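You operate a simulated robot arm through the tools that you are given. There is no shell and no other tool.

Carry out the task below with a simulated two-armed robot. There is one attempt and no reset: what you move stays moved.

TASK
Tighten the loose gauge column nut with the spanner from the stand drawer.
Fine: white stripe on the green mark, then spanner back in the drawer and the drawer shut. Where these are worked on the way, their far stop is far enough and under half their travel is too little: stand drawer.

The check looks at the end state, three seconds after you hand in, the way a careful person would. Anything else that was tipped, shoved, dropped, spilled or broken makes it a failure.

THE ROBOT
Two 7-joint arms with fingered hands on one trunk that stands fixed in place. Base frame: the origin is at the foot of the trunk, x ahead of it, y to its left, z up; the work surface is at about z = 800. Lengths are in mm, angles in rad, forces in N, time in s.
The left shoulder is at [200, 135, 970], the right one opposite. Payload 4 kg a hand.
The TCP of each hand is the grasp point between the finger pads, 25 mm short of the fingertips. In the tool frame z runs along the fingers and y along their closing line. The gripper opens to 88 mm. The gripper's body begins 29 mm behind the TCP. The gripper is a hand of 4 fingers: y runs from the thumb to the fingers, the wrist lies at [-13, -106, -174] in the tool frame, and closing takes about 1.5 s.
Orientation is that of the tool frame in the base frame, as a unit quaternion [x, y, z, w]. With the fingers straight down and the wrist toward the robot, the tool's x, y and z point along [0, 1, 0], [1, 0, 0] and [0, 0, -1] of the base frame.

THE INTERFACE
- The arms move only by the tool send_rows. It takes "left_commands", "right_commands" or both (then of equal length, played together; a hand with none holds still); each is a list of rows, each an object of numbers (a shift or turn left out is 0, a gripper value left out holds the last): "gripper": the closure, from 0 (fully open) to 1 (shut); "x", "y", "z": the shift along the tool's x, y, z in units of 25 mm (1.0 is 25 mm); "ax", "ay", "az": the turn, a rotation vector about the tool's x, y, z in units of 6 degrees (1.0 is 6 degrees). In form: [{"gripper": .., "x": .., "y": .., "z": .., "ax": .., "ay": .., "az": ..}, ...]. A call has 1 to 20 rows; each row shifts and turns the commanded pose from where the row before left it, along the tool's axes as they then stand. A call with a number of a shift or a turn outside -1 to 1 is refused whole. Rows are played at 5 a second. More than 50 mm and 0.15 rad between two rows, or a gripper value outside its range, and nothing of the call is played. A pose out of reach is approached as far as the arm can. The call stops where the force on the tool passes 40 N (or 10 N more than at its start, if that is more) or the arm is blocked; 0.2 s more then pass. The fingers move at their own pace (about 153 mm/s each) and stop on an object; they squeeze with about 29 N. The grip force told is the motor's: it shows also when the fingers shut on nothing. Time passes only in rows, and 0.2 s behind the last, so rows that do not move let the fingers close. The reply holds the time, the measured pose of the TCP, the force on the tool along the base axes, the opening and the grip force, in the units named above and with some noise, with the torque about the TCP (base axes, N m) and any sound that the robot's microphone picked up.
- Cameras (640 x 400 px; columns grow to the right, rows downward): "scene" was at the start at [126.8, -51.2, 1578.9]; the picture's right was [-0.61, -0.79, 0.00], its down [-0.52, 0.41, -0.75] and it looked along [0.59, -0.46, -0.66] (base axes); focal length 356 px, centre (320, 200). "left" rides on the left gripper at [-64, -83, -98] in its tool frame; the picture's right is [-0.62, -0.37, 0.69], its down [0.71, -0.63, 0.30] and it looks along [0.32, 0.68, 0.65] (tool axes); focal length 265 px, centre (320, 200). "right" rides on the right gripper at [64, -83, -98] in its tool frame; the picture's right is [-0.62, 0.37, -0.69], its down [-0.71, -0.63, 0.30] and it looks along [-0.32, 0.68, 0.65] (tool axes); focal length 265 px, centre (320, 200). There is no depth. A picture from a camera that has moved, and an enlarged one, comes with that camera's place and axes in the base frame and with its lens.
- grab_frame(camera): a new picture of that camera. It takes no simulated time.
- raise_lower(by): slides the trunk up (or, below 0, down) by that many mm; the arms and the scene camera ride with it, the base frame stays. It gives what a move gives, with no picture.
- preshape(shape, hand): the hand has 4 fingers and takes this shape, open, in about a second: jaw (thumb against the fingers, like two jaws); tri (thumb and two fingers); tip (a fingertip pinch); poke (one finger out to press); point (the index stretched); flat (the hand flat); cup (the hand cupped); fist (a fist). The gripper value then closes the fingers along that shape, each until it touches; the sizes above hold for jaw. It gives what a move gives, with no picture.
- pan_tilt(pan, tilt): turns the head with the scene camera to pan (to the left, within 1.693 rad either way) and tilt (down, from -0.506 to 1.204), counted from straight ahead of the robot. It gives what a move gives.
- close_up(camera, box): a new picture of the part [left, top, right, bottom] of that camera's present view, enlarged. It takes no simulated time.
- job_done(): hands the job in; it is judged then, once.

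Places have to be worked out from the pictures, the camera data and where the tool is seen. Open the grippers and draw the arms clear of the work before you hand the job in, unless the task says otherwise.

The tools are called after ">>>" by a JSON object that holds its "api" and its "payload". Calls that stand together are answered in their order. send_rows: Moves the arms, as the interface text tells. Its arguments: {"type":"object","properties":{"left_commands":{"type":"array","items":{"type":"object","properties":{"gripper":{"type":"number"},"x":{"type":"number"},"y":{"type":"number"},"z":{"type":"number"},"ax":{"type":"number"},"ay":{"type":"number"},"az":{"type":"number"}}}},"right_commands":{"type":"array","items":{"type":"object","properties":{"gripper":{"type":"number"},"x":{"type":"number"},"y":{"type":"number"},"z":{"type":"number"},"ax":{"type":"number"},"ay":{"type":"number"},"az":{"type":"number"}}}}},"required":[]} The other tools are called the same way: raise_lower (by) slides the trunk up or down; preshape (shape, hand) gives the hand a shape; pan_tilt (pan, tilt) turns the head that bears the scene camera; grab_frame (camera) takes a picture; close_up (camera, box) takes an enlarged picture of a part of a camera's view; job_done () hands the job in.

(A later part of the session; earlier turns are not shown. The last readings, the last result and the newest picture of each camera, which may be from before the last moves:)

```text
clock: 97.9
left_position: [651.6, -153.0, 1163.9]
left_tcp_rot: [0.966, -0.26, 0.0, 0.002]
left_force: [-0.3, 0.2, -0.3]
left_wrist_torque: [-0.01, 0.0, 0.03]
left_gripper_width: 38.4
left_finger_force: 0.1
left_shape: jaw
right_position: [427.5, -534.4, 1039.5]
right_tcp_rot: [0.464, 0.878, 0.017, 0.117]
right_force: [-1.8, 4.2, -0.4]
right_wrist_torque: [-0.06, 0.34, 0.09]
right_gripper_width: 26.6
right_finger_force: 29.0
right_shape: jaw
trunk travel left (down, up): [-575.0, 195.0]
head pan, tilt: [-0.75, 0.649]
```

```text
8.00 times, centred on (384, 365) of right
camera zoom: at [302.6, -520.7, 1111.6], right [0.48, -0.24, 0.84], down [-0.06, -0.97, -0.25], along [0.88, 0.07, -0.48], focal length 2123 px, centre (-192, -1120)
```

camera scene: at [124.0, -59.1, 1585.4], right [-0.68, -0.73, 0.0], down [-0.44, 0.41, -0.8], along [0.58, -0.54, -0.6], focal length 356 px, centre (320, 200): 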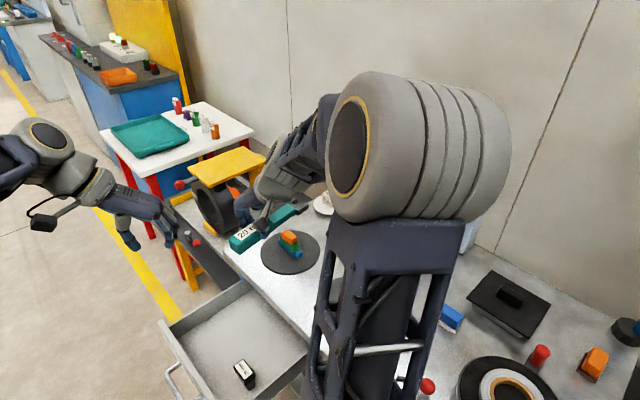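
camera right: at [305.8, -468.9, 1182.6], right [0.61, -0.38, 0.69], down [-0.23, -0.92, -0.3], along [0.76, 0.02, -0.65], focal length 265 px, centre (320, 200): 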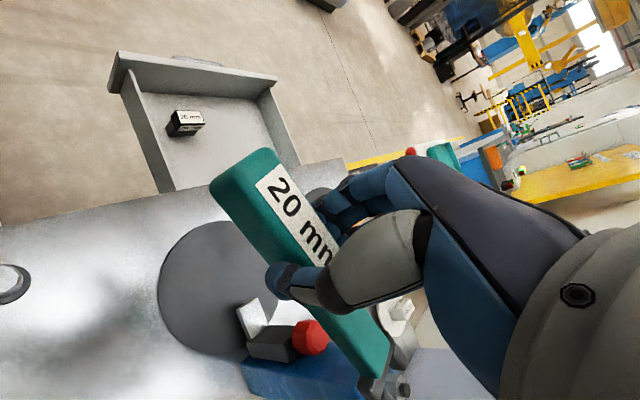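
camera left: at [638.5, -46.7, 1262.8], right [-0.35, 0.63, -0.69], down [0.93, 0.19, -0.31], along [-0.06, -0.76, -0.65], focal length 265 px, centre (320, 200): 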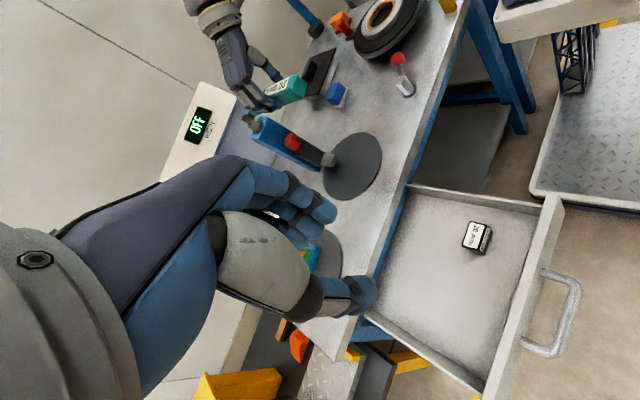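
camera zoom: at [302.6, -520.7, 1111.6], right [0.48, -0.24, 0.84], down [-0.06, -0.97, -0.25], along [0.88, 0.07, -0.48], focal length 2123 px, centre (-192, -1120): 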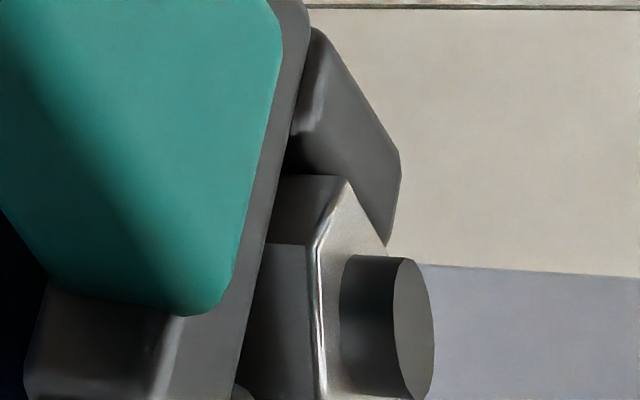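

Roll reaction is now ≈0.33 N·m, so the prong edges clamp the flats. I swing 12° clockwise about the nut and check.

>>> {"api": "send_rows", "payload": {"right_commands": [{"x": -0.0424, "y": 0.361, "z": 0.0597, "ax": 0.1264, "ay": -0.0923, "az": 0.6483}, {"x": -0.0424, "y": 0.361, "z": 0.0597, "ax": 0.1264, "ay": -0.0923, "az": 0.6483}, {"x": -0.0424, "y": 0.361, "z": 0.0597, "ax": 0.1264, "ay": -0.0923, "az": 0.6483}, {"x": 0}]}}

>>> {"api": "close_up", "payload": {"camera": "right", "box": [344, 340, 424, 390]}}

>>> {"api": "close_up", "payload": {"camera": "left", "box": [244, 114, 276, 134]}}

```text
clock: 98.9
left_position: [652.0, -152.8, 1165.2]
left_tcp_rot: [0.966, -0.26, 0.0, 0.002]
left_force: [0.5, -0.2, -0.4]
left_wrist_torque: [0.0, 0.0, -0.04]
left_gripper_width: 38.4
left_finger_force: 0.0
left_shape: jaw
right_position: [452.2, -523.6, 1040.0]
right_tcp_rot: [0.554, 0.824, 0.006, 0.118]
right_force: [-0.4, 4.7, -1.6]
right_wrist_torque: [0.07, 0.32, 0.13]
right_gripper_width: 26.6
right_finger_force: 28.8
right_shape: jaw
trunk travel left (down, up): [-575.0, 195.0]
head pan, tilt: [-0.75, 0.649]
```

```text
8.00 times, centred on (384, 365) of right
camera zoom: at [333.0, -484.8, 1112.0], right [0.42, -0.34, 0.84], down [-0.26, -0.93, -0.25], along [0.87, -0.11, -0.48], focal length 2123 px, centre (-192, -1120)
```

zoom: 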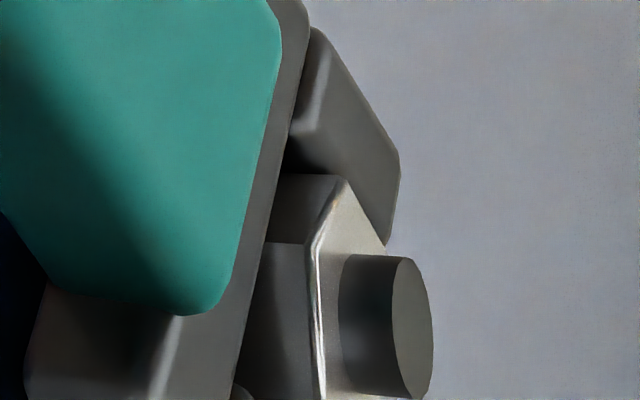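

```text
16.00 times, centred on (260, 124) of left
camera zoom: at [638.5, -46.6, 1262.8], right [-0.35, 0.63, -0.69], down [0.93, 0.19, -0.31], along [-0.06, -0.76, -0.65], focal length 4246 px, centre (1280, 1416)
```

zoom: 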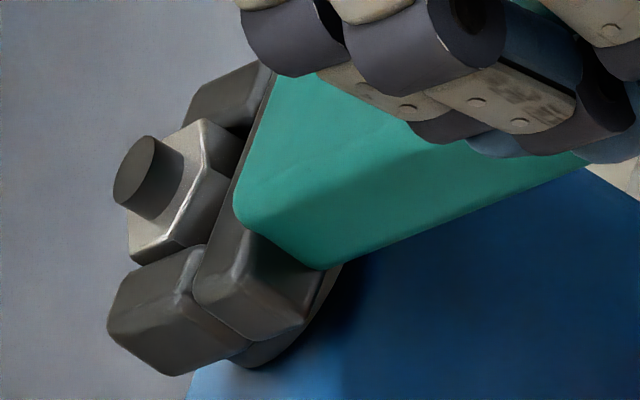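

The nut's appearance relative to the jaw is unchanged, so it now turns rigidly with the spanner (12° done). I continue 24° more.

>>> {"api": "send_rows", "payload": {"right_commands": [{"x": -0.0424, "y": 0.361, "z": 0.0597, "ax": 0.1264, "ay": -0.0923, "az": 0.6483}, {"x": -0.0424, "y": 0.361, "z": 0.0597, "ax": 0.1264, "ay": -0.0923, "az": 0.6483}, {"x": -0.0424, "y": 0.361, "z": 0.0597, "ax": 0.1264, "ay": -0.0923, "az": 0.6483}, {"x": -0.0424, "y": 0.361, "z": 0.0597, "ax": 0.1264, "ay": -0.0923, "az": 0.6483}, {"x": 0}]}}

>>> {"api": "close_up", "payload": {"camera": "right", "box": [344, 340, 424, 390]}}

```text
clock: 100.1
left_position: [651.5, -152.7, 1165.1]
left_tcp_rot: [0.966, -0.259, 0.001, 0.002]
left_force: [-0.1, 0.9, 0.7]
left_wrist_torque: [-0.02, -0.01, 0.0]
left_gripper_width: 38.2
left_finger_force: 0.0
left_shape: jaw
right_position: [488.7, -519.0, 1040.3]
right_tcp_rot: [0.663, 0.739, -0.011, 0.118]
right_force: [0.5, 4.8, -0.5]
right_wrist_torque: [0.14, 0.29, 0.08]
right_gripper_width: 26.9
right_finger_force: 29.0
right_shape: jaw
trunk travel left (down, up): [-575.0, 195.0]
head pan, tilt: [-0.75, 0.649]
```

```text
8.00 times, centred on (384, 365) of right
camera zoom: at [385.0, -448.2, 1111.4], right [0.31, -0.44, 0.84], down [-0.51, -0.83, -0.25], along [0.81, -0.35, -0.48], focal length 2123 px, centre (-192, -1120)
```

zoom: 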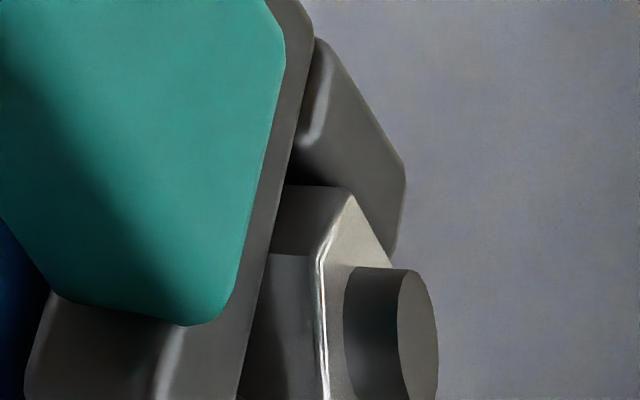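

Still rigid at 28°, with only ~5 N on the hand. I continue another 16°.

>>> {"api": "send_rows", "payload": {"right_commands": [{"x": -0.0424, "y": 0.361, "z": 0.0597, "ax": 0.1264, "ay": -0.0923, "az": 0.6483}, {"x": -0.0424, "y": 0.361, "z": 0.0597, "ax": 0.1264, "ay": -0.0923, "az": 0.6483}, {"x": -0.0424, "y": 0.361, "z": 0.0597, "ax": 0.1264, "ay": -0.0923, "az": 0.6483}, {"x": -0.0424, "y": 0.361, "z": 0.0597, "ax": 0.1264, "ay": -0.0923, "az": 0.6483}, {"x": 0}]}}

>>> {"api": "close_up", "payload": {"camera": "right", "box": [344, 340, 424, 390]}}

>>> {"api": "grab_frame", "payload": {"camera": "scene"}}

```text
clock: 101.3
left_position: [651.1, -152.1, 1164.4]
left_tcp_rot: [0.966, -0.26, 0.001, 0.003]
left_force: [-0.1, -0.4, -0.5]
left_wrist_torque: [-0.02, -0.01, 0.0]
left_gripper_width: 38.2
left_finger_force: 0.1
left_shape: jaw
right_position: [526.2, -523.6, 1039.8]
right_tcp_rot: [0.76, 0.639, -0.027, 0.115]
right_force: [0.8, 1.7, -2.8]
right_wrist_torque: [0.19, 0.27, 0.03]
right_gripper_width: 26.6
right_finger_force: 28.5
right_shape: jaw
trunk travel left (down, up): [-575.0, 195.0]
head pan, tilt: [-0.75, 0.649]
```

```text
8.00 times, centred on (384, 365) of right
camera zoom: at [445.4, -427.4, 1111.8], right [0.17, -0.51, 0.84], down [-0.71, -0.65, -0.25], along [0.68, -0.56, -0.48], focal length 2123 px, centre (-192, -1120)
```

zoom: 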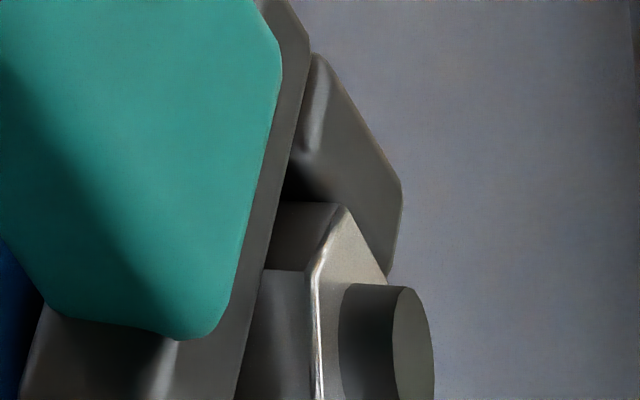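

```text
taken
camera scene: at [124.2, -58.9, 1585.4], right [-0.68, -0.73, 0.0], down [-0.44, 0.41, -0.8], along [0.58, -0.54, -0.6], focal length 356 px, centre (320, 200)
```

scene: 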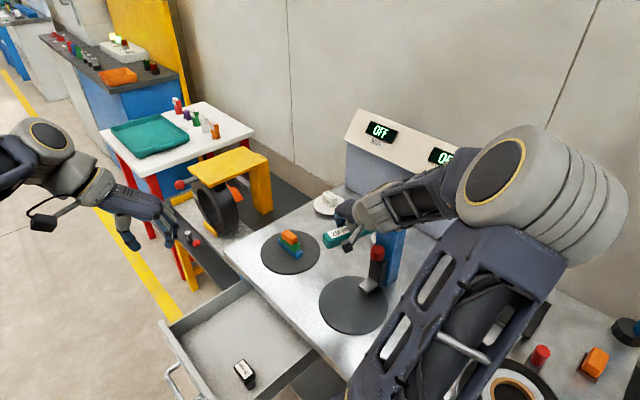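

Hex edge now measures ≈-44° of rotation, so the stripe should be near -137°. I check the head view for the stripe and green mark.

>>> {"api": "close_up", "payload": {"camera": "scene", "box": [372, 200, 420, 240]}}

>>> {"api": "close_up", "payload": {"camera": "left", "box": [228, 100, 292, 140]}}

```text
10.00 times, centred on (396, 220) of scene
camera zoom: at [124.2, -58.9, 1585.4], right [-0.68, -0.73, 0.0], down [-0.44, 0.41, -0.8], along [0.58, -0.54, -0.6], focal length 3565 px, centre (-440, 0)
```

zoom: 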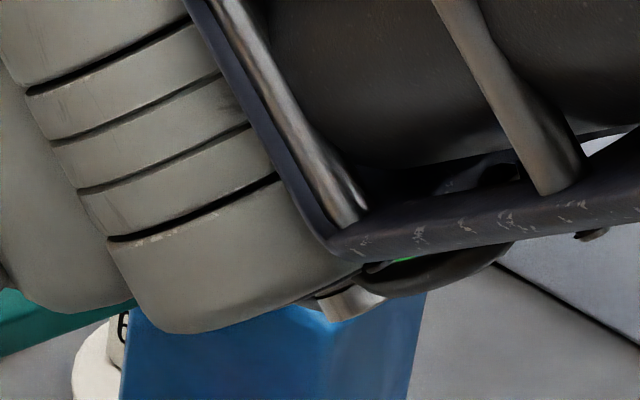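

```text
10.00 times, centred on (260, 120) of left
camera zoom: at [638.5, -46.7, 1262.8], right [-0.35, 0.63, -0.69], down [0.93, 0.19, -0.31], along [-0.06, -0.76, -0.65], focal length 2654 px, centre (920, 1000)
```

zoom: 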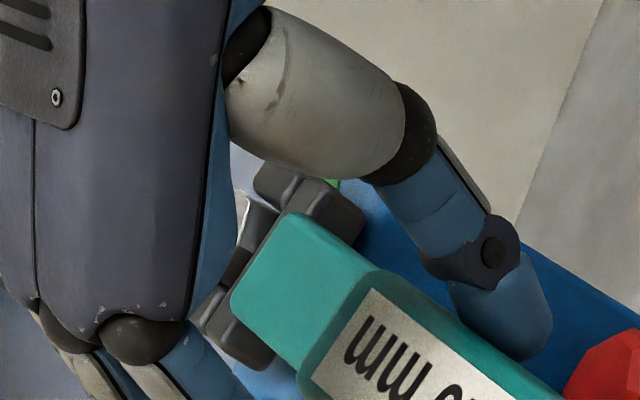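

The stripe can't be seen with the spanner on. I unroll, withdraw along the axis and raise the spanner, while the left hand backs off to make room.

>>> {"api": "send_rows", "payload": {"right_commands": [{"ax": 0.488, "ay": 0.069, "az": -0.086, "x": -0.007, "y": 0.045, "z": -0.004}, {"ax": 0.488, "ay": 0.069, "az": -0.086, "x": -0.007, "y": 0.045, "z": -0.004}, {"ax": 0.488, "ay": 0.069, "az": -0.086, "x": -0.007, "y": 0.045, "z": -0.004}, {"x": 0.26, "y": 0.036, "z": -0.045}, {"x": 0.39, "y": 0.054, "z": -0.068}, {"x": 0.52, "y": 0.0724, "z": -0.09}, {"x": 0.52, "y": 0.0724, "z": -0.09}, {"x": -0.17, "z": -0.985}, {"x": -0.17, "z": -0.985}], "left_commands": [{"x": 0}, {"x": -0.58, "y": -1}, {"x": -0.58, "y": -1}, {"x": -0.58, "y": -1}, {"x": -0.58, "y": -1}, {"x": -0.58, "y": -1}, {"x": -0.58, "y": -1}, {"x": -0.58, "y": -1}, {"x": -0.58, "y": -1}]}}

>>> {"api": "close_up", "payload": {"camera": "right", "box": [320, 310, 464, 400]}}

```text
clock: 103.3
left_position: [651.0, 78.6, 1163.8]
left_tcp_rot: [0.965, -0.26, 0.0, 0.002]
left_force: [0.4, 0.2, 0.0]
left_wrist_torque: [0.05, -0.02, -0.01]
left_gripper_width: 38.3
left_finger_force: 0.1
left_shape: jaw
right_position: [542.2, -483.7, 1089.8]
right_tcp_rot: [0.757, 0.647, -0.07, 0.049]
right_force: [-0.8, -1.6, -2.6]
right_wrist_torque: [0.03, -0.01, 0.0]
right_gripper_width: 26.6
right_finger_force: 29.1
right_shape: jaw
trunk travel left (down, up): [-575.0, 195.0]
head pan, tilt: [-0.75, 0.649]
```

```text
4.44 times, centred on (392, 355) of right
camera zoom: at [473.1, -391.1, 1177.7], right [0.3, -0.55, 0.78], down [-0.74, -0.65, -0.17], along [0.6, -0.53, -0.6], focal length 1180 px, centre (0, -489)
```

zoom: 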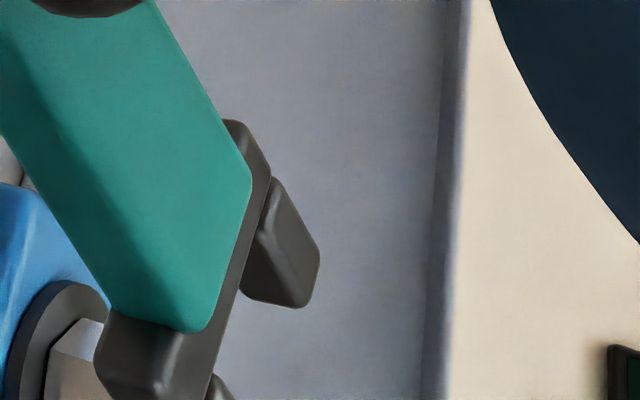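

I carry the spanner aside to about (708,-200,1110), where the head camera had a clear view of the nut before.

>>> {"api": "send_rows", "payload": {"right_commands": [{"x": 0.852, "y": 0.341, "z": -0.21}, {"x": 0.852, "y": 0.341, "z": -0.21}, {"x": 0.852, "y": 0.341, "z": -0.21}, {"x": 0.852, "y": 0.341, "z": -0.21}, {"x": 0.852, "y": 0.341, "z": -0.21}, {"x": 0.852, "y": 0.341, "z": -0.21}, {"x": 0.852, "y": 0.341, "z": -0.21}, {"x": 0.852, "y": 0.341, "z": -0.21}, {"x": 0.852, "y": 0.341, "z": -0.21}, {"x": 0.852, "y": 0.341, "z": -0.21}, {"x": 0.852, "y": 0.341, "z": -0.21}, {"x": 0.852, "y": 0.341, "z": -0.21}, {"x": 0.852, "y": 0.341, "z": -0.21}, {"x": 0.852, "y": 0.341, "z": -0.21}]}}

>>> {"api": "grab_frame", "payload": {"camera": "scene"}}

>>> {"api": "close_up", "payload": {"camera": "scene", "box": [378, 208, 410, 228]}}

```text
clock: 106.3
left_position: [652.7, 79.5, 1164.7]
left_tcp_rot: [0.966, -0.26, 0.0, 0.002]
left_force: [0.2, 0.0, 0.4]
left_wrist_torque: [0.0, 0.0, 0.01]
left_gripper_width: 38.4
left_finger_force: 0.1
left_shape: jaw
right_position: [707.3, -200.2, 1110.3]
right_tcp_rot: [0.758, 0.646, -0.071, 0.049]
right_force: [-0.7, 0.6, -1.8]
right_wrist_torque: [0.05, -0.03, -0.02]
right_gripper_width: 26.7
right_finger_force: 28.3
right_shape: jaw
trunk travel left (down, up): [-575.0, 195.0]
head pan, tilt: [-0.75, 0.649]
```

```text
taken
camera scene: at [124.1, -59.1, 1585.4], right [-0.68, -0.73, 0.0], down [-0.44, 0.41, -0.8], along [0.58, -0.54, -0.6], focal length 356 px, centre (320, 200)
```

scene: 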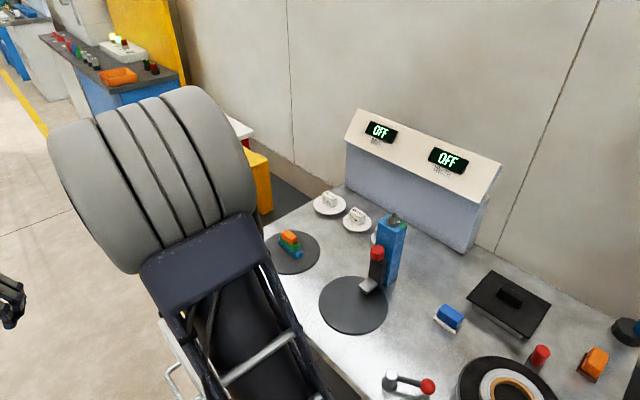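

```text
16.00 times, centred on (394, 218) of scene
camera zoom: at [124.1, -59.1, 1585.4], right [-0.68, -0.73, 0.0], down [-0.44, 0.41, -0.8], along [0.58, -0.54, -0.6], focal length 5704 px, centre (-864, -88)
```

zoom: 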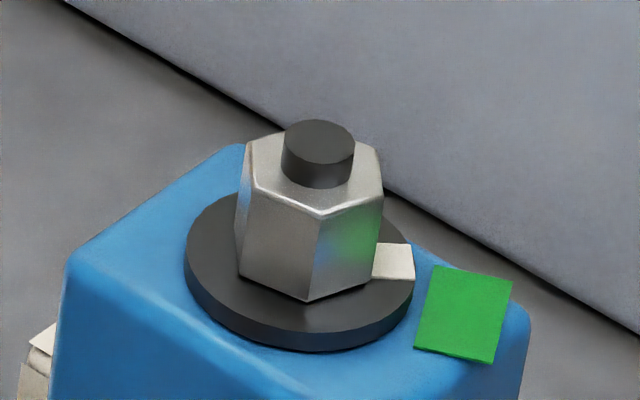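

The white tab is now clearly visible at ≈-138°, about 12° short of the green mark's centre (≈-150°). I need one more short stroke; first I re-measure the spanner in the hand with both hand cameras.

>>> {"api": "grab_frame", "payload": {"camera": "left"}}

>>> {"api": "close_up", "payload": {"camera": "right", "box": [220, 130, 380, 230]}}

>>> {"api": "close_up", "payload": {"camera": "right", "box": [320, 310, 464, 400]}}

```text
taken
camera left: at [638.7, 184.5, 1262.3], right [-0.35, 0.63, -0.69], down [0.93, 0.19, -0.31], along [-0.06, -0.76, -0.65], focal length 265 px, centre (320, 200)
```

left: 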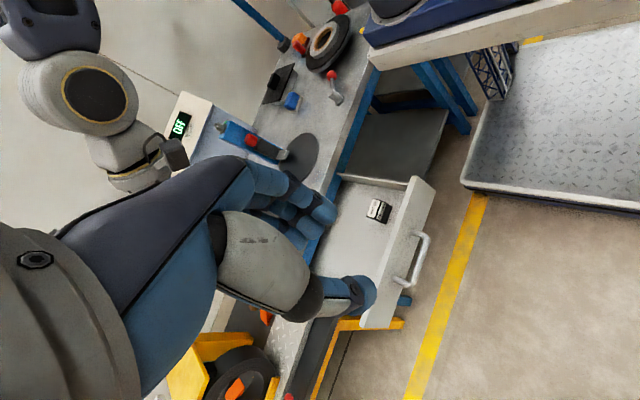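

```text
4.00 times, centred on (300, 180) of right
camera zoom: at [639.4, -107.4, 1197.9], right [0.3, -0.55, 0.78], down [-0.74, -0.65, -0.17], along [0.6, -0.53, -0.6], focal length 1062 px, centre (400, 280)
```

zoom: 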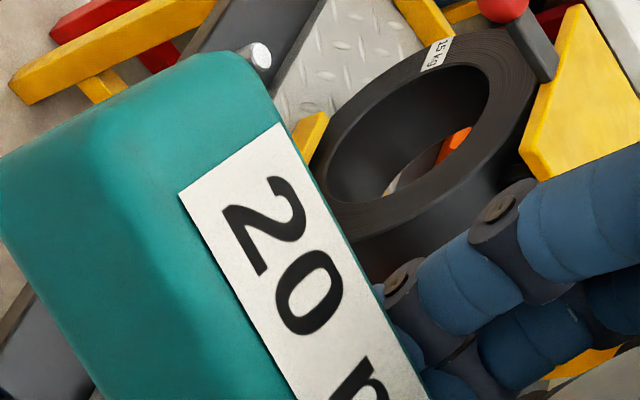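

```text
4.44 times, centred on (392, 355) of right
camera zoom: at [639.4, -107.4, 1197.9], right [0.3, -0.55, 0.78], down [-0.74, -0.65, -0.17], along [0.6, -0.53, -0.6], focal length 1180 px, centre (0, -489)
```

zoom: 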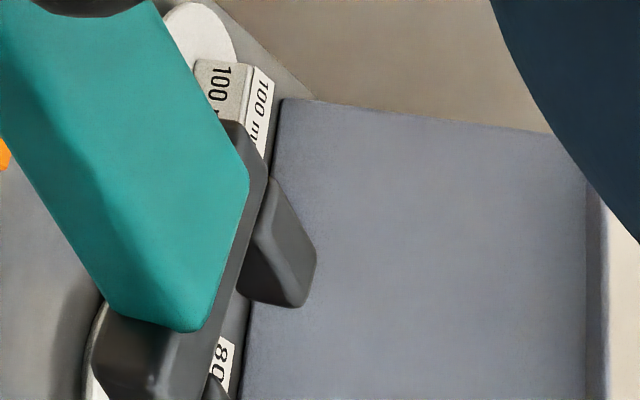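

I'll make the last stroke from heading ≈-47° where the stereo view works well. I move the right hand back over the bench (18 rows), then rotate it.

>>> {"api": "send_rows", "payload": {"right_commands": [{"x": -0.818, "y": -0.606, "z": 0.18}, {"x": -0.818, "y": -0.606, "z": 0.18}, {"x": -0.818, "y": -0.606, "z": 0.18}, {"x": -0.818, "y": -0.606, "z": 0.18}, {"x": -0.818, "y": -0.606, "z": 0.18}, {"x": -0.818, "y": -0.606, "z": 0.18}, {"x": -0.818, "y": -0.606, "z": 0.18}, {"x": -0.818, "y": -0.606, "z": 0.18}, {"x": -0.818, "y": -0.606, "z": 0.18}, {"x": -0.818, "y": -0.606, "z": 0.18}, {"x": -0.818, "y": -0.606, "z": 0.18}, {"x": -0.818, "y": -0.606, "z": 0.18}, {"x": -0.818, "y": -0.606, "z": 0.18}, {"x": -0.818, "y": -0.606, "z": 0.18}, {"x": -0.818, "y": -0.606, "z": 0.18}, {"x": -0.818, "y": -0.606, "z": 0.18}, {"x": -0.818, "y": -0.606, "z": 0.18}, {"x": -0.818, "y": -0.606, "z": 0.18}]}}

>>> {"api": "send_rows", "payload": {"right_commands": [{"ax": -0.1412, "ay": -0.0137, "az": -0.8193}, {"ax": -0.1412, "ay": -0.0137, "az": -0.8193}, {"ax": -0.1412, "ay": -0.0137, "az": -0.8193}, {"ax": -0.1412, "ay": -0.0137, "az": -0.8193}, {"ax": -0.1412, "ay": -0.0137, "az": -0.8193}, {"ax": -0.1412, "ay": -0.0137, "az": -0.8193}, {"ax": -0.1412, "ay": -0.0137, "az": -0.8193}, {"ax": -0.1412, "ay": -0.0137, "az": -0.8193}, {"ax": -0.1412, "ay": -0.0137, "az": -0.8193}, {"ax": -0.1412, "ay": -0.0137, "az": -0.8193}, {"ax": -0.1412, "ay": -0.0137, "az": -0.8193}, {"ax": -0.1412, "ay": -0.0137, "az": -0.8193}], "left_commands": [{"x": 0}, {"x": 0}, {"x": 0.58, "y": 1}, {"x": 0.58, "y": 1}, {"x": 0.58, "y": 1}, {"x": 0.58, "y": 1}, {"x": 0.58, "y": 1}, {"x": 0.58, "y": 1}, {"x": 0.58, "y": 1}, {"x": 0.58, "y": 1}, {"x": 0}, {"x": 0}]}}

>>> {"api": "grab_frame", "payload": {"camera": "scene"}}

>>> {"api": "grab_frame", "payload": {"camera": "left"}}

```text
clock: 110.1
left_position: [651.4, 79.8, 1164.6]
left_tcp_rot: [0.966, -0.259, 0.001, 0.002]
left_force: [0.5, -0.4, 0.8]
left_wrist_torque: [-0.02, 0.0, 0.01]
left_gripper_width: 38.0
left_finger_force: 0.1
left_shape: jaw
right_position: [375.3, -527.1, 1094.4]
right_tcp_rot: [0.757, 0.647, -0.07, 0.05]
right_force: [0.4, 0.3, -2.4]
right_wrist_torque: [0.03, -0.02, -0.02]
right_gripper_width: 26.9
right_finger_force: 28.8
right_shape: jaw
trunk travel left (down, up): [-575.0, 195.0]
head pan, tilt: [-0.75, 0.649]
```

```text
clock: 112.7
left_position: [653.3, -154.7, 1165.7]
left_tcp_rot: [0.966, -0.259, 0.0, 0.002]
left_force: [0.4, -0.5, -0.1]
left_wrist_torque: [-0.01, 0.0, 0.02]
left_gripper_width: 38.3
left_finger_force: 0.0
left_shape: jaw
right_position: [378.1, -527.1, 1095.8]
right_tcp_rot: [0.334, 0.939, -0.036, 0.079]
right_force: [0.4, 0.0, -1.6]
right_wrist_torque: [0.06, 0.02, 0.02]
right_gripper_width: 26.6
right_finger_force: 29.0
right_shape: jaw
trunk travel left (down, up): [-575.0, 195.0]
head pan, tilt: [-0.75, 0.649]
```

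```text
taken
camera scene: at [124.1, -58.9, 1585.4], right [-0.68, -0.73, 0.0], down [-0.44, 0.41, -0.8], along [0.58, -0.54, -0.6], focal length 356 px, centre (320, 200)
```

scene: 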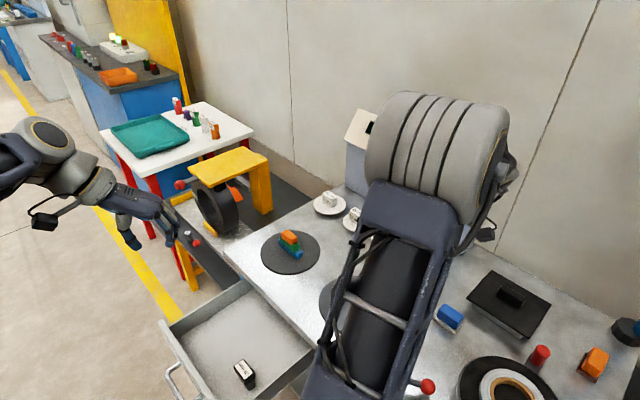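

```text
taken
camera left: at [639.2, -48.4, 1263.3], right [-0.35, 0.63, -0.69], down [0.93, 0.19, -0.31], along [-0.06, -0.76, -0.65], focal length 265 px, centre (320, 200)
```

left: 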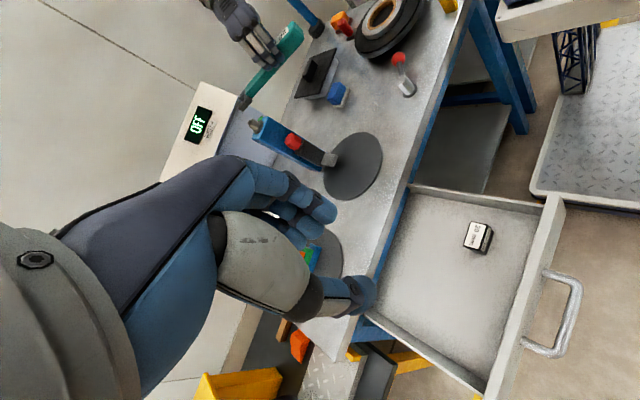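

The left camera sees spanner and nut well. I zoom for stereo measurement.

>>> {"api": "close_up", "payload": {"camera": "left", "box": [228, 80, 292, 130]}}

>>> {"api": "close_up", "payload": {"camera": "left", "box": [230, 15, 310, 115]}}

>>> {"api": "close_up", "payload": {"camera": "right", "box": [320, 310, 464, 400]}}

>>> {"api": "close_up", "payload": {"camera": "right", "box": [200, 120, 360, 220]}}

```text
8.00 times, centred on (260, 105) of left
camera zoom: at [639.2, -48.4, 1263.3], right [-0.35, 0.63, -0.69], down [0.93, 0.19, -0.31], along [-0.06, -0.76, -0.65], focal length 2123 px, centre (800, 960)
```

zoom: 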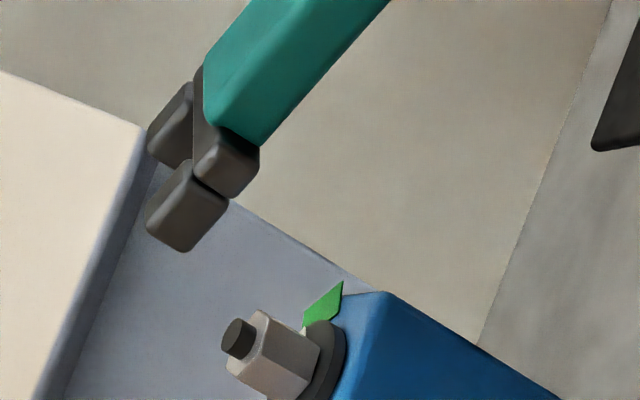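

```text
4.00 times, centred on (270, 65) of left
camera zoom: at [639.2, -48.4, 1263.3], right [-0.35, 0.63, -0.69], down [0.93, 0.19, -0.31], along [-0.06, -0.76, -0.65], focal length 1062 px, centre (520, 740)
```

zoom: 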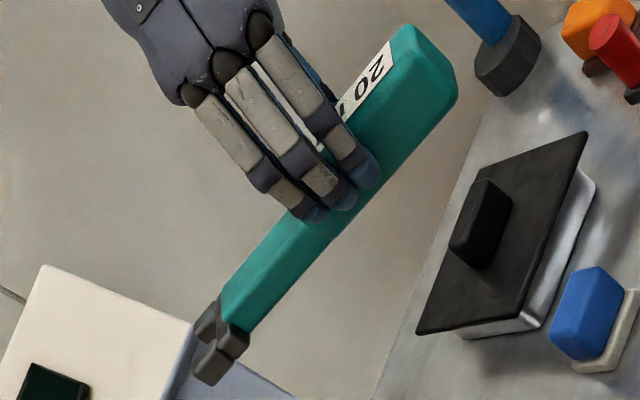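

```text
4.44 times, centred on (392, 355) of right
camera zoom: at [263.3, -539.7, 1183.5], right [0.62, -0.02, 0.78], down [0.19, -0.97, -0.17], along [0.76, 0.25, -0.6], focal length 1180 px, centre (0, -489)
```

zoom: 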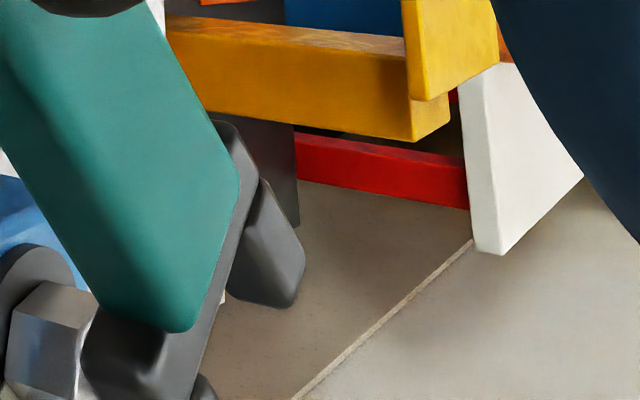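

```text
4.00 times, centred on (280, 170) of right
camera zoom: at [263.3, -539.7, 1183.5], right [0.62, -0.02, 0.78], down [0.19, -0.97, -0.17], along [0.76, 0.25, -0.6], focal length 1062 px, centre (480, 320)
```

zoom: 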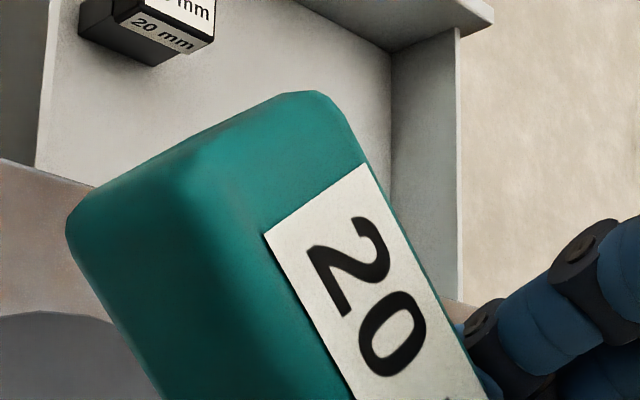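

Stereo: heading ≈-48.8°, droop ≈3°, laterally aligned with the nut. I correct heading by +1.8° and pitch by 3° first.

>>> {"api": "send_rows", "payload": {"right_commands": [{"ax": -0.0517, "ay": -0.0044, "az": -0.296}, {"ax": 0.042, "ay": -0.247}, {"ax": 0.042, "ay": -0.247}, {"x": 0}]}}

>>> {"api": "close_up", "payload": {"camera": "left", "box": [228, 90, 276, 130]}}

>>> {"api": "close_up", "payload": {"camera": "right", "box": [320, 310, 464, 400]}}

```text
clock: 113.7
left_position: [651.8, -152.8, 1164.1]
left_tcp_rot: [0.966, -0.26, 0.0, 0.002]
left_force: [0.1, -0.2, -0.2]
left_wrist_torque: [-0.03, 0.0, 0.0]
left_gripper_width: 38.4
left_finger_force: 0.1
left_shape: jaw
right_position: [379.6, -527.6, 1096.2]
right_tcp_rot: [0.319, 0.941, -0.046, 0.102]
right_force: [0.6, -0.9, -2.1]
right_wrist_torque: [0.01, 0.02, 0.0]
right_gripper_width: 26.6
right_finger_force: 28.7
right_shape: jaw
trunk travel left (down, up): [-575.0, 195.0]
head pan, tilt: [-0.75, 0.649]
```

```text
10.00 times, centred on (252, 110) of left
camera zoom: at [639.2, -48.2, 1263.3], right [-0.35, 0.63, -0.69], down [0.93, 0.19, -0.31], along [-0.06, -0.76, -0.65], focal length 2654 px, centre (1000, 1100)
```

zoom: 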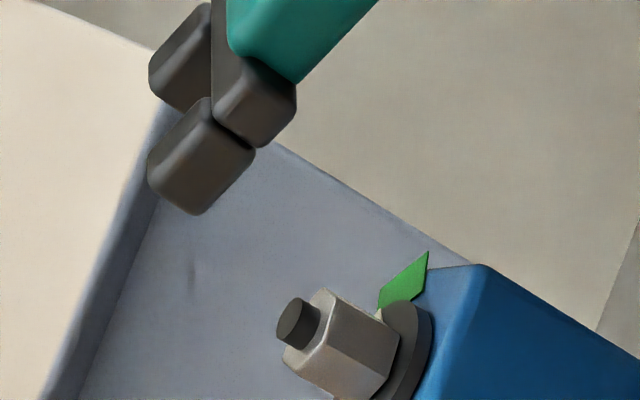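

```text
4.44 times, centred on (392, 355) of right
camera zoom: at [261.2, -540.4, 1180.0], right [0.59, 0.03, 0.8], down [0.22, -0.97, -0.12], along [0.77, 0.25, -0.58], focal length 1180 px, centre (0, -489)
```

zoom: 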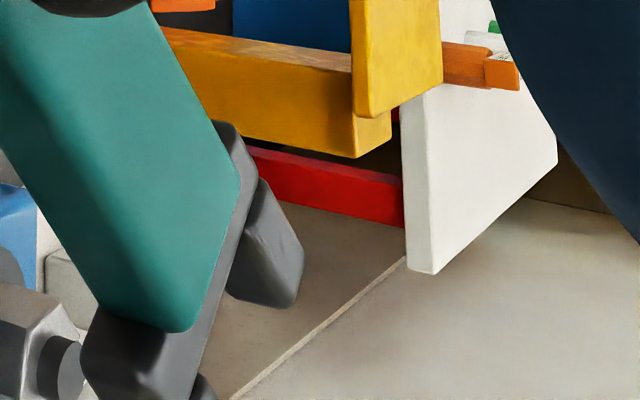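

Aligned within about 0.7 mm. I lower 59 mm to nut height and advance 8 mm.

>>> {"api": "send_rows", "payload": {"right_commands": [{"x": 0.132, "y": 0.006, "z": 0.575}, {"x": 0.132, "y": 0.006, "z": 0.575}, {"x": 0.132, "y": 0.006, "z": 0.575}, {"x": 0.132, "y": 0.006, "z": 0.575}, {"x": -0.154, "y": -0.026, "z": 0.0355}, {"x": -0.154, "y": -0.026, "z": 0.0355}, {"x": 0}]}}

>>> {"api": "close_up", "payload": {"camera": "left", "box": [244, 110, 276, 130]}}

>>> {"api": "close_up", "payload": {"camera": "right", "box": [336, 350, 416, 400]}}

```text
clock: 115.3
left_position: [651.9, -153.7, 1165.8]
left_tcp_rot: [0.966, -0.26, 0.001, 0.002]
left_force: [0.1, 0.2, -0.1]
left_wrist_torque: [0.03, 0.0, -0.02]
left_gripper_width: 38.4
left_finger_force: 0.1
left_shape: jaw
right_position: [382.2, -534.3, 1036.6]
right_tcp_rot: [0.319, 0.941, -0.046, 0.102]
right_force: [-0.4, -0.1, -1.6]
right_wrist_torque: [0.02, 0.02, -0.01]
right_gripper_width: 26.2
right_finger_force: 29.3
right_shape: jaw
trunk travel left (down, up): [-575.0, 195.0]
head pan, tilt: [-0.75, 0.649]
```

```text
16.00 times, centred on (260, 120) of left
camera zoom: at [639.2, -48.2, 1263.3], right [-0.35, 0.63, -0.69], down [0.93, 0.19, -0.31], along [-0.06, -0.76, -0.65], focal length 4246 px, centre (1280, 1480)
```

zoom: 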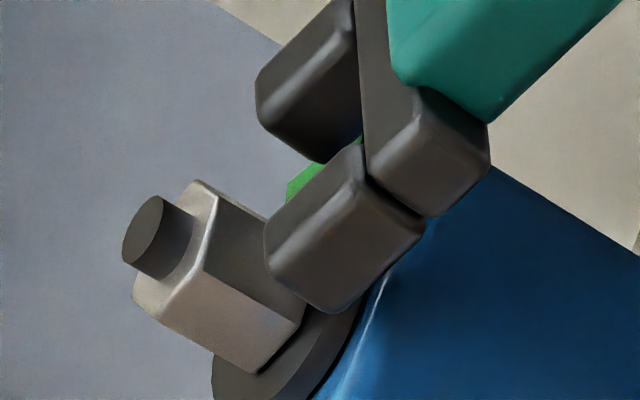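

```text
8.00 times, centred on (376, 375) of right
camera zoom: at [265.6, -547.5, 1120.8], right [0.59, 0.03, 0.8], down [0.22, -0.97, -0.12], along [0.77, 0.25, -0.58], focal length 2123 px, centre (-128, -1200)
```

zoom: 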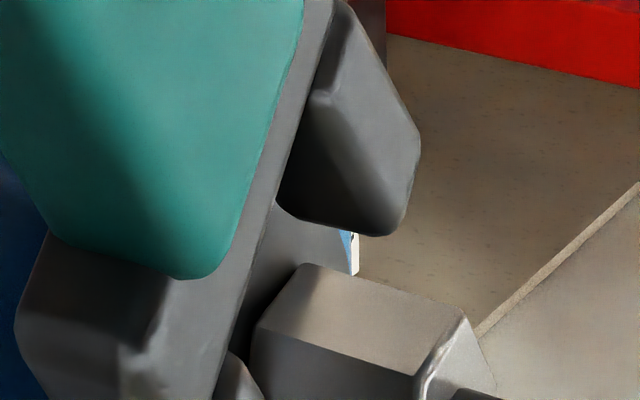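

The jaw measures slightly pitched up (~3°) and ~1 mm off laterally. I correct pitch -3° about the jaw and yaw +1° with a small side shift, then look again.

>>> {"api": "send_rows", "payload": {"right_commands": [{"ax": -0.042, "ay": 0.247, "z": -0.13}, {"ax": -0.042, "ay": 0.247, "z": -0.13}, {"ax": -0.037, "ay": -0.0036, "az": -0.1625, "x": 0.0066, "y": -0.0395}, {"x": 0}]}}

>>> {"api": "close_up", "payload": {"camera": "left", "box": [244, 110, 276, 130]}}

>>> {"api": "close_up", "payload": {"camera": "right", "box": [336, 350, 416, 400]}}

```text
clock: 116.3
left_position: [651.3, -154.2, 1163.7]
left_tcp_rot: [0.966, -0.26, 0.0, 0.002]
left_force: [0.5, 0.1, 0.2]
left_wrist_torque: [0.02, 0.01, -0.01]
left_gripper_width: 38.1
left_finger_force: 0.1
left_shape: jaw
right_position: [380.7, -533.6, 1044.4]
right_tcp_rot: [0.311, 0.946, -0.033, 0.079]
right_force: [0.1, -0.9, -1.9]
right_wrist_torque: [0.02, 0.04, 0.0]
right_gripper_width: 26.8
right_finger_force: 29.3
right_shape: jaw
trunk travel left (down, up): [-575.0, 195.0]
head pan, tilt: [-0.75, 0.649]
```

```text
16.00 times, centred on (260, 120) of left
camera zoom: at [639.2, -48.2, 1263.3], right [-0.35, 0.63, -0.69], down [0.93, 0.19, -0.31], along [-0.06, -0.76, -0.65], focal length 4246 px, centre (1280, 1480)
```

zoom: 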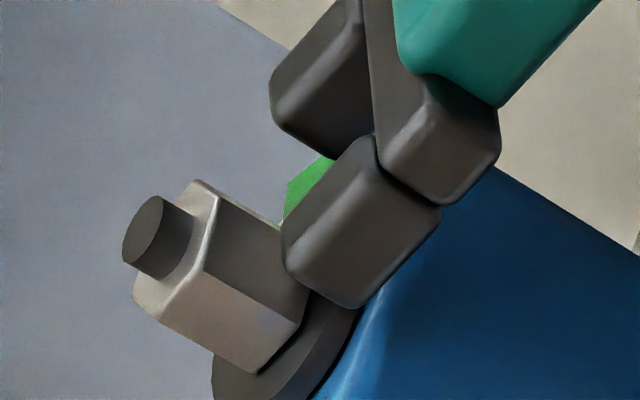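

```text
8.00 times, centred on (376, 375) of right
camera zoom: at [267.2, -552.3, 1130.8], right [0.62, 0.01, 0.78], down [0.23, -0.96, -0.17], along [0.75, 0.29, -0.6], focal length 2123 px, centre (-128, -1200)
```

zoom: 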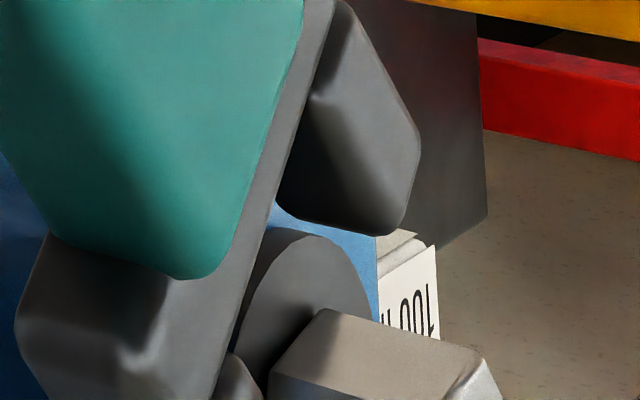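

Lateral relation now matches the earlier good insertions. I advance 14 mm slowly onto the nut.

>>> {"api": "send_rows", "payload": {"right_commands": [{"x": -0.1353, "y": -0.0257, "z": 0.0237}, {"x": -0.1353, "y": -0.0257, "z": 0.0237}, {"x": -0.1353, "y": -0.0257, "z": 0.0237}, {"x": -0.1353, "y": -0.0257, "z": 0.0237}, {"x": 0}]}}

>>> {"api": "close_up", "payload": {"camera": "left", "box": [244, 110, 276, 130]}}

>>> {"api": "close_up", "payload": {"camera": "right", "box": [336, 350, 416, 400]}}

```text
clock: 117.5
left_position: [652.6, -152.8, 1164.3]
left_tcp_rot: [0.966, -0.26, 0.0, 0.002]
left_force: [0.4, 0.6, 0.4]
left_wrist_torque: [0.0, 0.03, -0.01]
left_gripper_width: 38.1
left_finger_force: 0.1
left_shape: jaw
right_position: [390.5, -543.7, 1043.8]
right_tcp_rot: [0.31, 0.947, -0.033, 0.079]
right_force: [0.3, 0.3, -1.8]
right_wrist_torque: [0.08, 0.07, -0.02]
right_gripper_width: 26.7
right_finger_force: 29.1
right_shape: jaw
trunk travel left (down, up): [-575.0, 195.0]
head pan, tilt: [-0.75, 0.649]
```

```text
16.00 times, centred on (260, 120) of left
camera zoom: at [639.2, -48.2, 1263.3], right [-0.35, 0.63, -0.69], down [0.93, 0.19, -0.31], along [-0.06, -0.76, -0.65], focal length 4246 px, centre (1280, 1480)
```

zoom: 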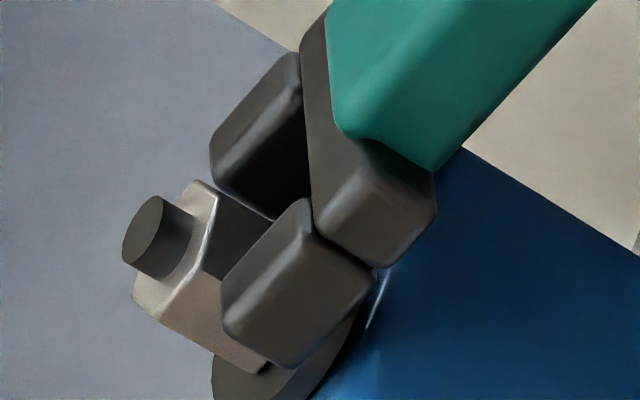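

```text
8.00 times, centred on (376, 375) of right
camera zoom: at [276.9, -561.9, 1131.7], right [0.62, 0.01, 0.78], down [0.23, -0.96, -0.17], along [0.75, 0.29, -0.6], focal length 2123 px, centre (-128, -1200)
```

zoom: 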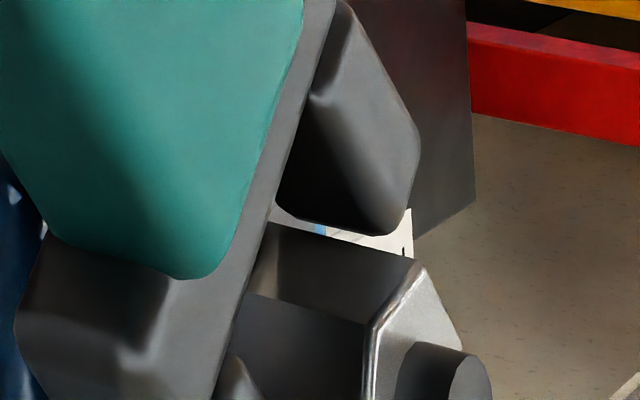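

No force; nut is entering between the prongs. I advance 10 mm more.

>>> {"api": "send_rows", "payload": {"right_commands": [{"x": -0.129, "y": -0.0245, "z": 0.0226}, {"x": -0.129, "y": -0.0245, "z": 0.0226}, {"x": -0.129, "y": -0.0245, "z": 0.0226}, {"x": 0}]}}

>>> {"api": "close_up", "payload": {"camera": "left", "box": [244, 110, 276, 130]}}

>>> {"api": "close_up", "payload": {"camera": "right", "box": [336, 350, 416, 400]}}

```text
clock: 118.5
left_position: [652.8, -152.7, 1166.1]
left_tcp_rot: [0.966, -0.259, 0.001, 0.002]
left_force: [0.5, 0.1, -0.6]
left_wrist_torque: [0.03, 0.03, 0.02]
left_gripper_width: 38.1
left_finger_force: 0.1
left_shape: jaw
right_position: [398.0, -551.3, 1043.5]
right_tcp_rot: [0.312, 0.946, -0.033, 0.079]
right_force: [0.3, -0.2, -3.1]
right_wrist_torque: [0.01, 0.04, -0.02]
right_gripper_width: 26.4
right_finger_force: 29.3
right_shape: jaw
trunk travel left (down, up): [-575.0, 195.0]
head pan, tilt: [-0.75, 0.649]
```

```text
16.00 times, centred on (260, 120) of left
camera zoom: at [639.2, -48.2, 1263.3], right [-0.35, 0.63, -0.69], down [0.93, 0.19, -0.31], along [-0.06, -0.76, -0.65], focal length 4246 px, centre (1280, 1480)
```

zoom: 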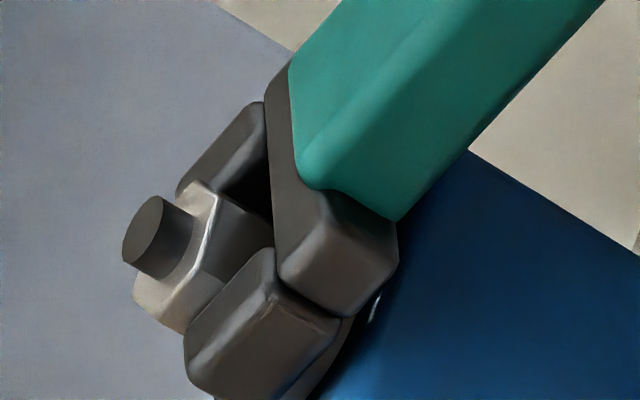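

```text
8.00 times, centred on (376, 375) of right
camera zoom: at [283.7, -569.6, 1130.9], right [0.62, 0.01, 0.78], down [0.23, -0.96, -0.17], along [0.75, 0.29, -0.6], focal length 2123 px, centre (-128, -1200)
```

zoom: 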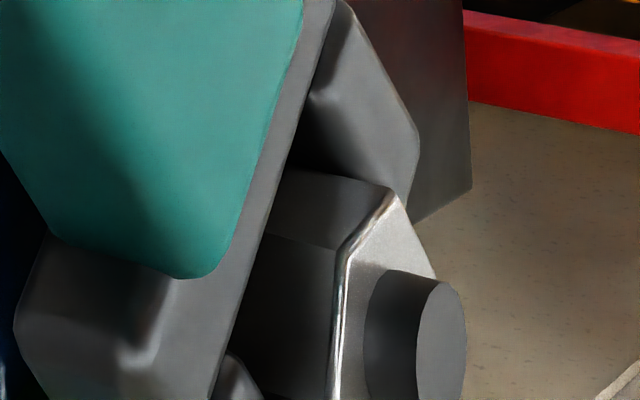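

Nearly seated. I advance 4 mm, raise 1.2 mm, then roll the spanner 9° about its axis in three steps to clamp the flats.

>>> {"api": "send_rows", "payload": {"right_commands": [{"x": -0.0773, "y": -0.0147, "z": 0.0136}, {"x": -0.0773, "y": -0.0147, "z": 0.0136}, {"x": -0.0082, "z": -0.0472}, {"ax": -0.4834, "ay": -0.0918, "az": 0.0847, "x": 0.0097, "y": -0.0523, "z": -0.001}, {"ax": -0.4834, "ay": -0.0918, "az": 0.0847, "x": 0.0097, "y": -0.0523, "z": -0.001}, {"x": 0}]}}

>>> {"api": "close_up", "payload": {"camera": "right", "box": [336, 350, 416, 400]}}

```text
clock: 119.9
left_position: [651.9, -153.1, 1165.1]
left_tcp_rot: [0.966, -0.26, 0.001, 0.002]
left_force: [0.1, -0.1, -0.2]
left_wrist_torque: [0.02, -0.02, -0.01]
left_gripper_width: 38.2
left_finger_force: 0.1
left_shape: jaw
right_position: [397.2, -555.7, 1043.7]
right_tcp_rot: [0.315, 0.943, 0.012, 0.104]
right_force: [0.0, 1.1, -2.6]
right_wrist_torque: [-0.04, 0.13, 0.03]
right_gripper_width: 26.3
right_finger_force: 29.1
right_shape: jaw
trunk travel left (down, up): [-575.0, 195.0]
head pan, tilt: [-0.75, 0.649]
```

```text
8.00 times, centred on (376, 375) of right
camera zoom: at [278.3, -580.5, 1121.0], right [0.56, -0.04, 0.83], down [0.25, -0.94, -0.22], along [0.79, 0.33, -0.52], focal length 2123 px, centre (-128, -1200)
```

zoom: 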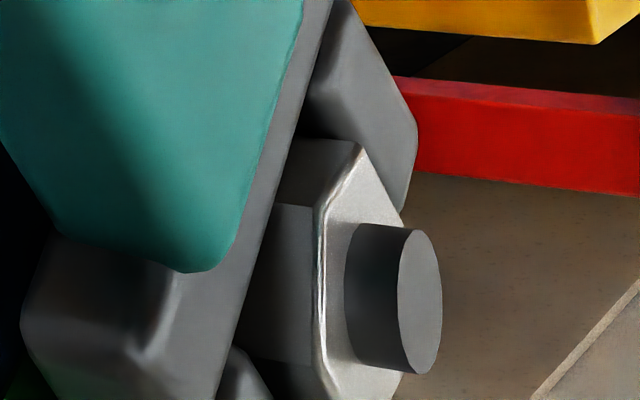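

Roll reaction is only ≈0.12 N·m so far; I roll 3° more.

>>> {"api": "send_rows", "payload": {"right_commands": [{"ax": -0.4834, "ay": -0.0918, "az": 0.0847, "x": 0.0097, "y": -0.0523, "z": -0.001}, {"x": 0}]}}

>>> {"api": "close_up", "payload": {"camera": "right", "box": [336, 350, 416, 400]}}

```text
clock: 120.5
left_position: [652.0, -152.7, 1163.9]
left_tcp_rot: [0.966, -0.26, 0.0, 0.002]
left_force: [0.1, 0.7, -0.9]
left_wrist_torque: [0.02, 0.0, 0.01]
left_gripper_width: 38.3
left_finger_force: 0.1
left_shape: jaw
right_position: [398.4, -556.5, 1043.2]
right_tcp_rot: [0.316, 0.941, 0.035, 0.117]
right_force: [-0.8, 0.3, -3.1]
right_wrist_torque: [-0.15, 0.27, 0.08]
right_gripper_width: 26.5
right_finger_force: 29.4
right_shape: jaw
trunk travel left (down, up): [-575.0, 195.0]
head pan, tilt: [-0.75, 0.649]
```

```text
8.00 times, centred on (376, 375) of right
camera zoom: at [274.9, -583.8, 1115.7], right [0.53, -0.07, 0.85], down [0.26, -0.94, -0.24], along [0.81, 0.35, -0.47], focal length 2123 px, centre (-128, -1200)
```

zoom: 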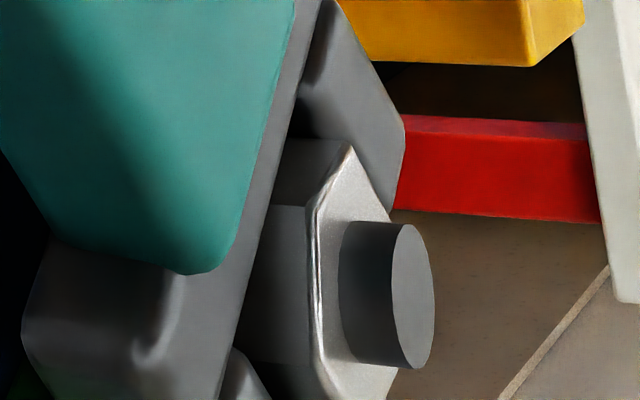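

Clamped (≈0.30 N·m). I swing the last 13° clockwise about the nut.

>>> {"api": "send_rows", "payload": {"right_commands": [{"x": -0.0578, "y": 0.353, "z": 0.0627, "ax": 0.132, "ay": -0.0932, "az": 0.6472}, {"x": -0.0578, "y": 0.353, "z": 0.0627, "ax": 0.132, "ay": -0.0932, "az": 0.6472}, {"x": -0.0578, "y": 0.353, "z": 0.0627, "ax": 0.132, "ay": -0.0932, "az": 0.6472}, {"x": -0.0144, "y": 0.088, "z": 0.0157, "ax": 0.033, "ay": -0.0233, "az": 0.1618}, {"x": 0}]}}

>>> {"api": "close_up", "payload": {"camera": "right", "box": [336, 350, 416, 400]}}

>>> {"api": "close_up", "payload": {"camera": "left", "box": [244, 110, 276, 130]}}

```text
clock: 121.7
left_position: [653.0, -154.7, 1165.4]
left_tcp_rot: [0.966, -0.259, 0.0, 0.001]
left_force: [-0.4, 0.5, -0.3]
left_wrist_torque: [0.02, 0.0, -0.01]
left_gripper_width: 38.2
left_finger_force: 0.0
left_shape: jaw
right_position: [422.2, -537.5, 1044.5]
right_tcp_rot: [0.42, 0.899, 0.022, 0.12]
right_force: [-0.3, 1.2, -1.9]
right_wrist_torque: [-0.13, 0.3, -0.02]
right_gripper_width: 26.7
right_finger_force: 28.8
right_shape: jaw
trunk travel left (down, up): [-575.0, 195.0]
head pan, tilt: [-0.75, 0.649]
```

```text
8.00 times, centred on (376, 375) of right
camera zoom: at [295.2, -536.8, 1115.5], right [0.5, -0.19, 0.85], down [0.04, -0.97, -0.24], along [0.87, 0.15, -0.47], focal length 2123 px, centre (-128, -1200)
```

zoom: 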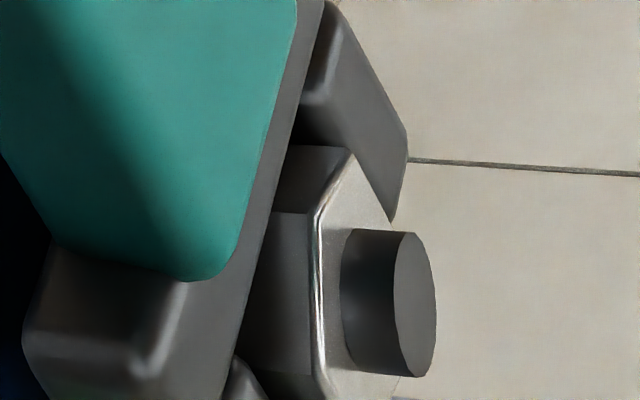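

```text
16.00 times, centred on (260, 120) of left
camera zoom: at [639.3, -48.2, 1263.3], right [-0.35, 0.63, -0.69], down [0.93, 0.19, -0.31], along [-0.06, -0.76, -0.65], focal length 4246 px, centre (1280, 1480)
```

zoom: 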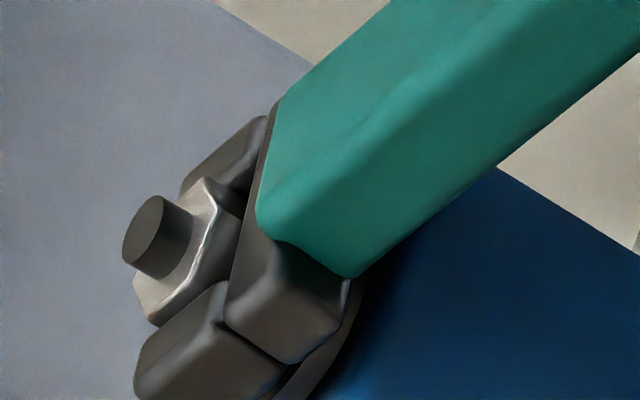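

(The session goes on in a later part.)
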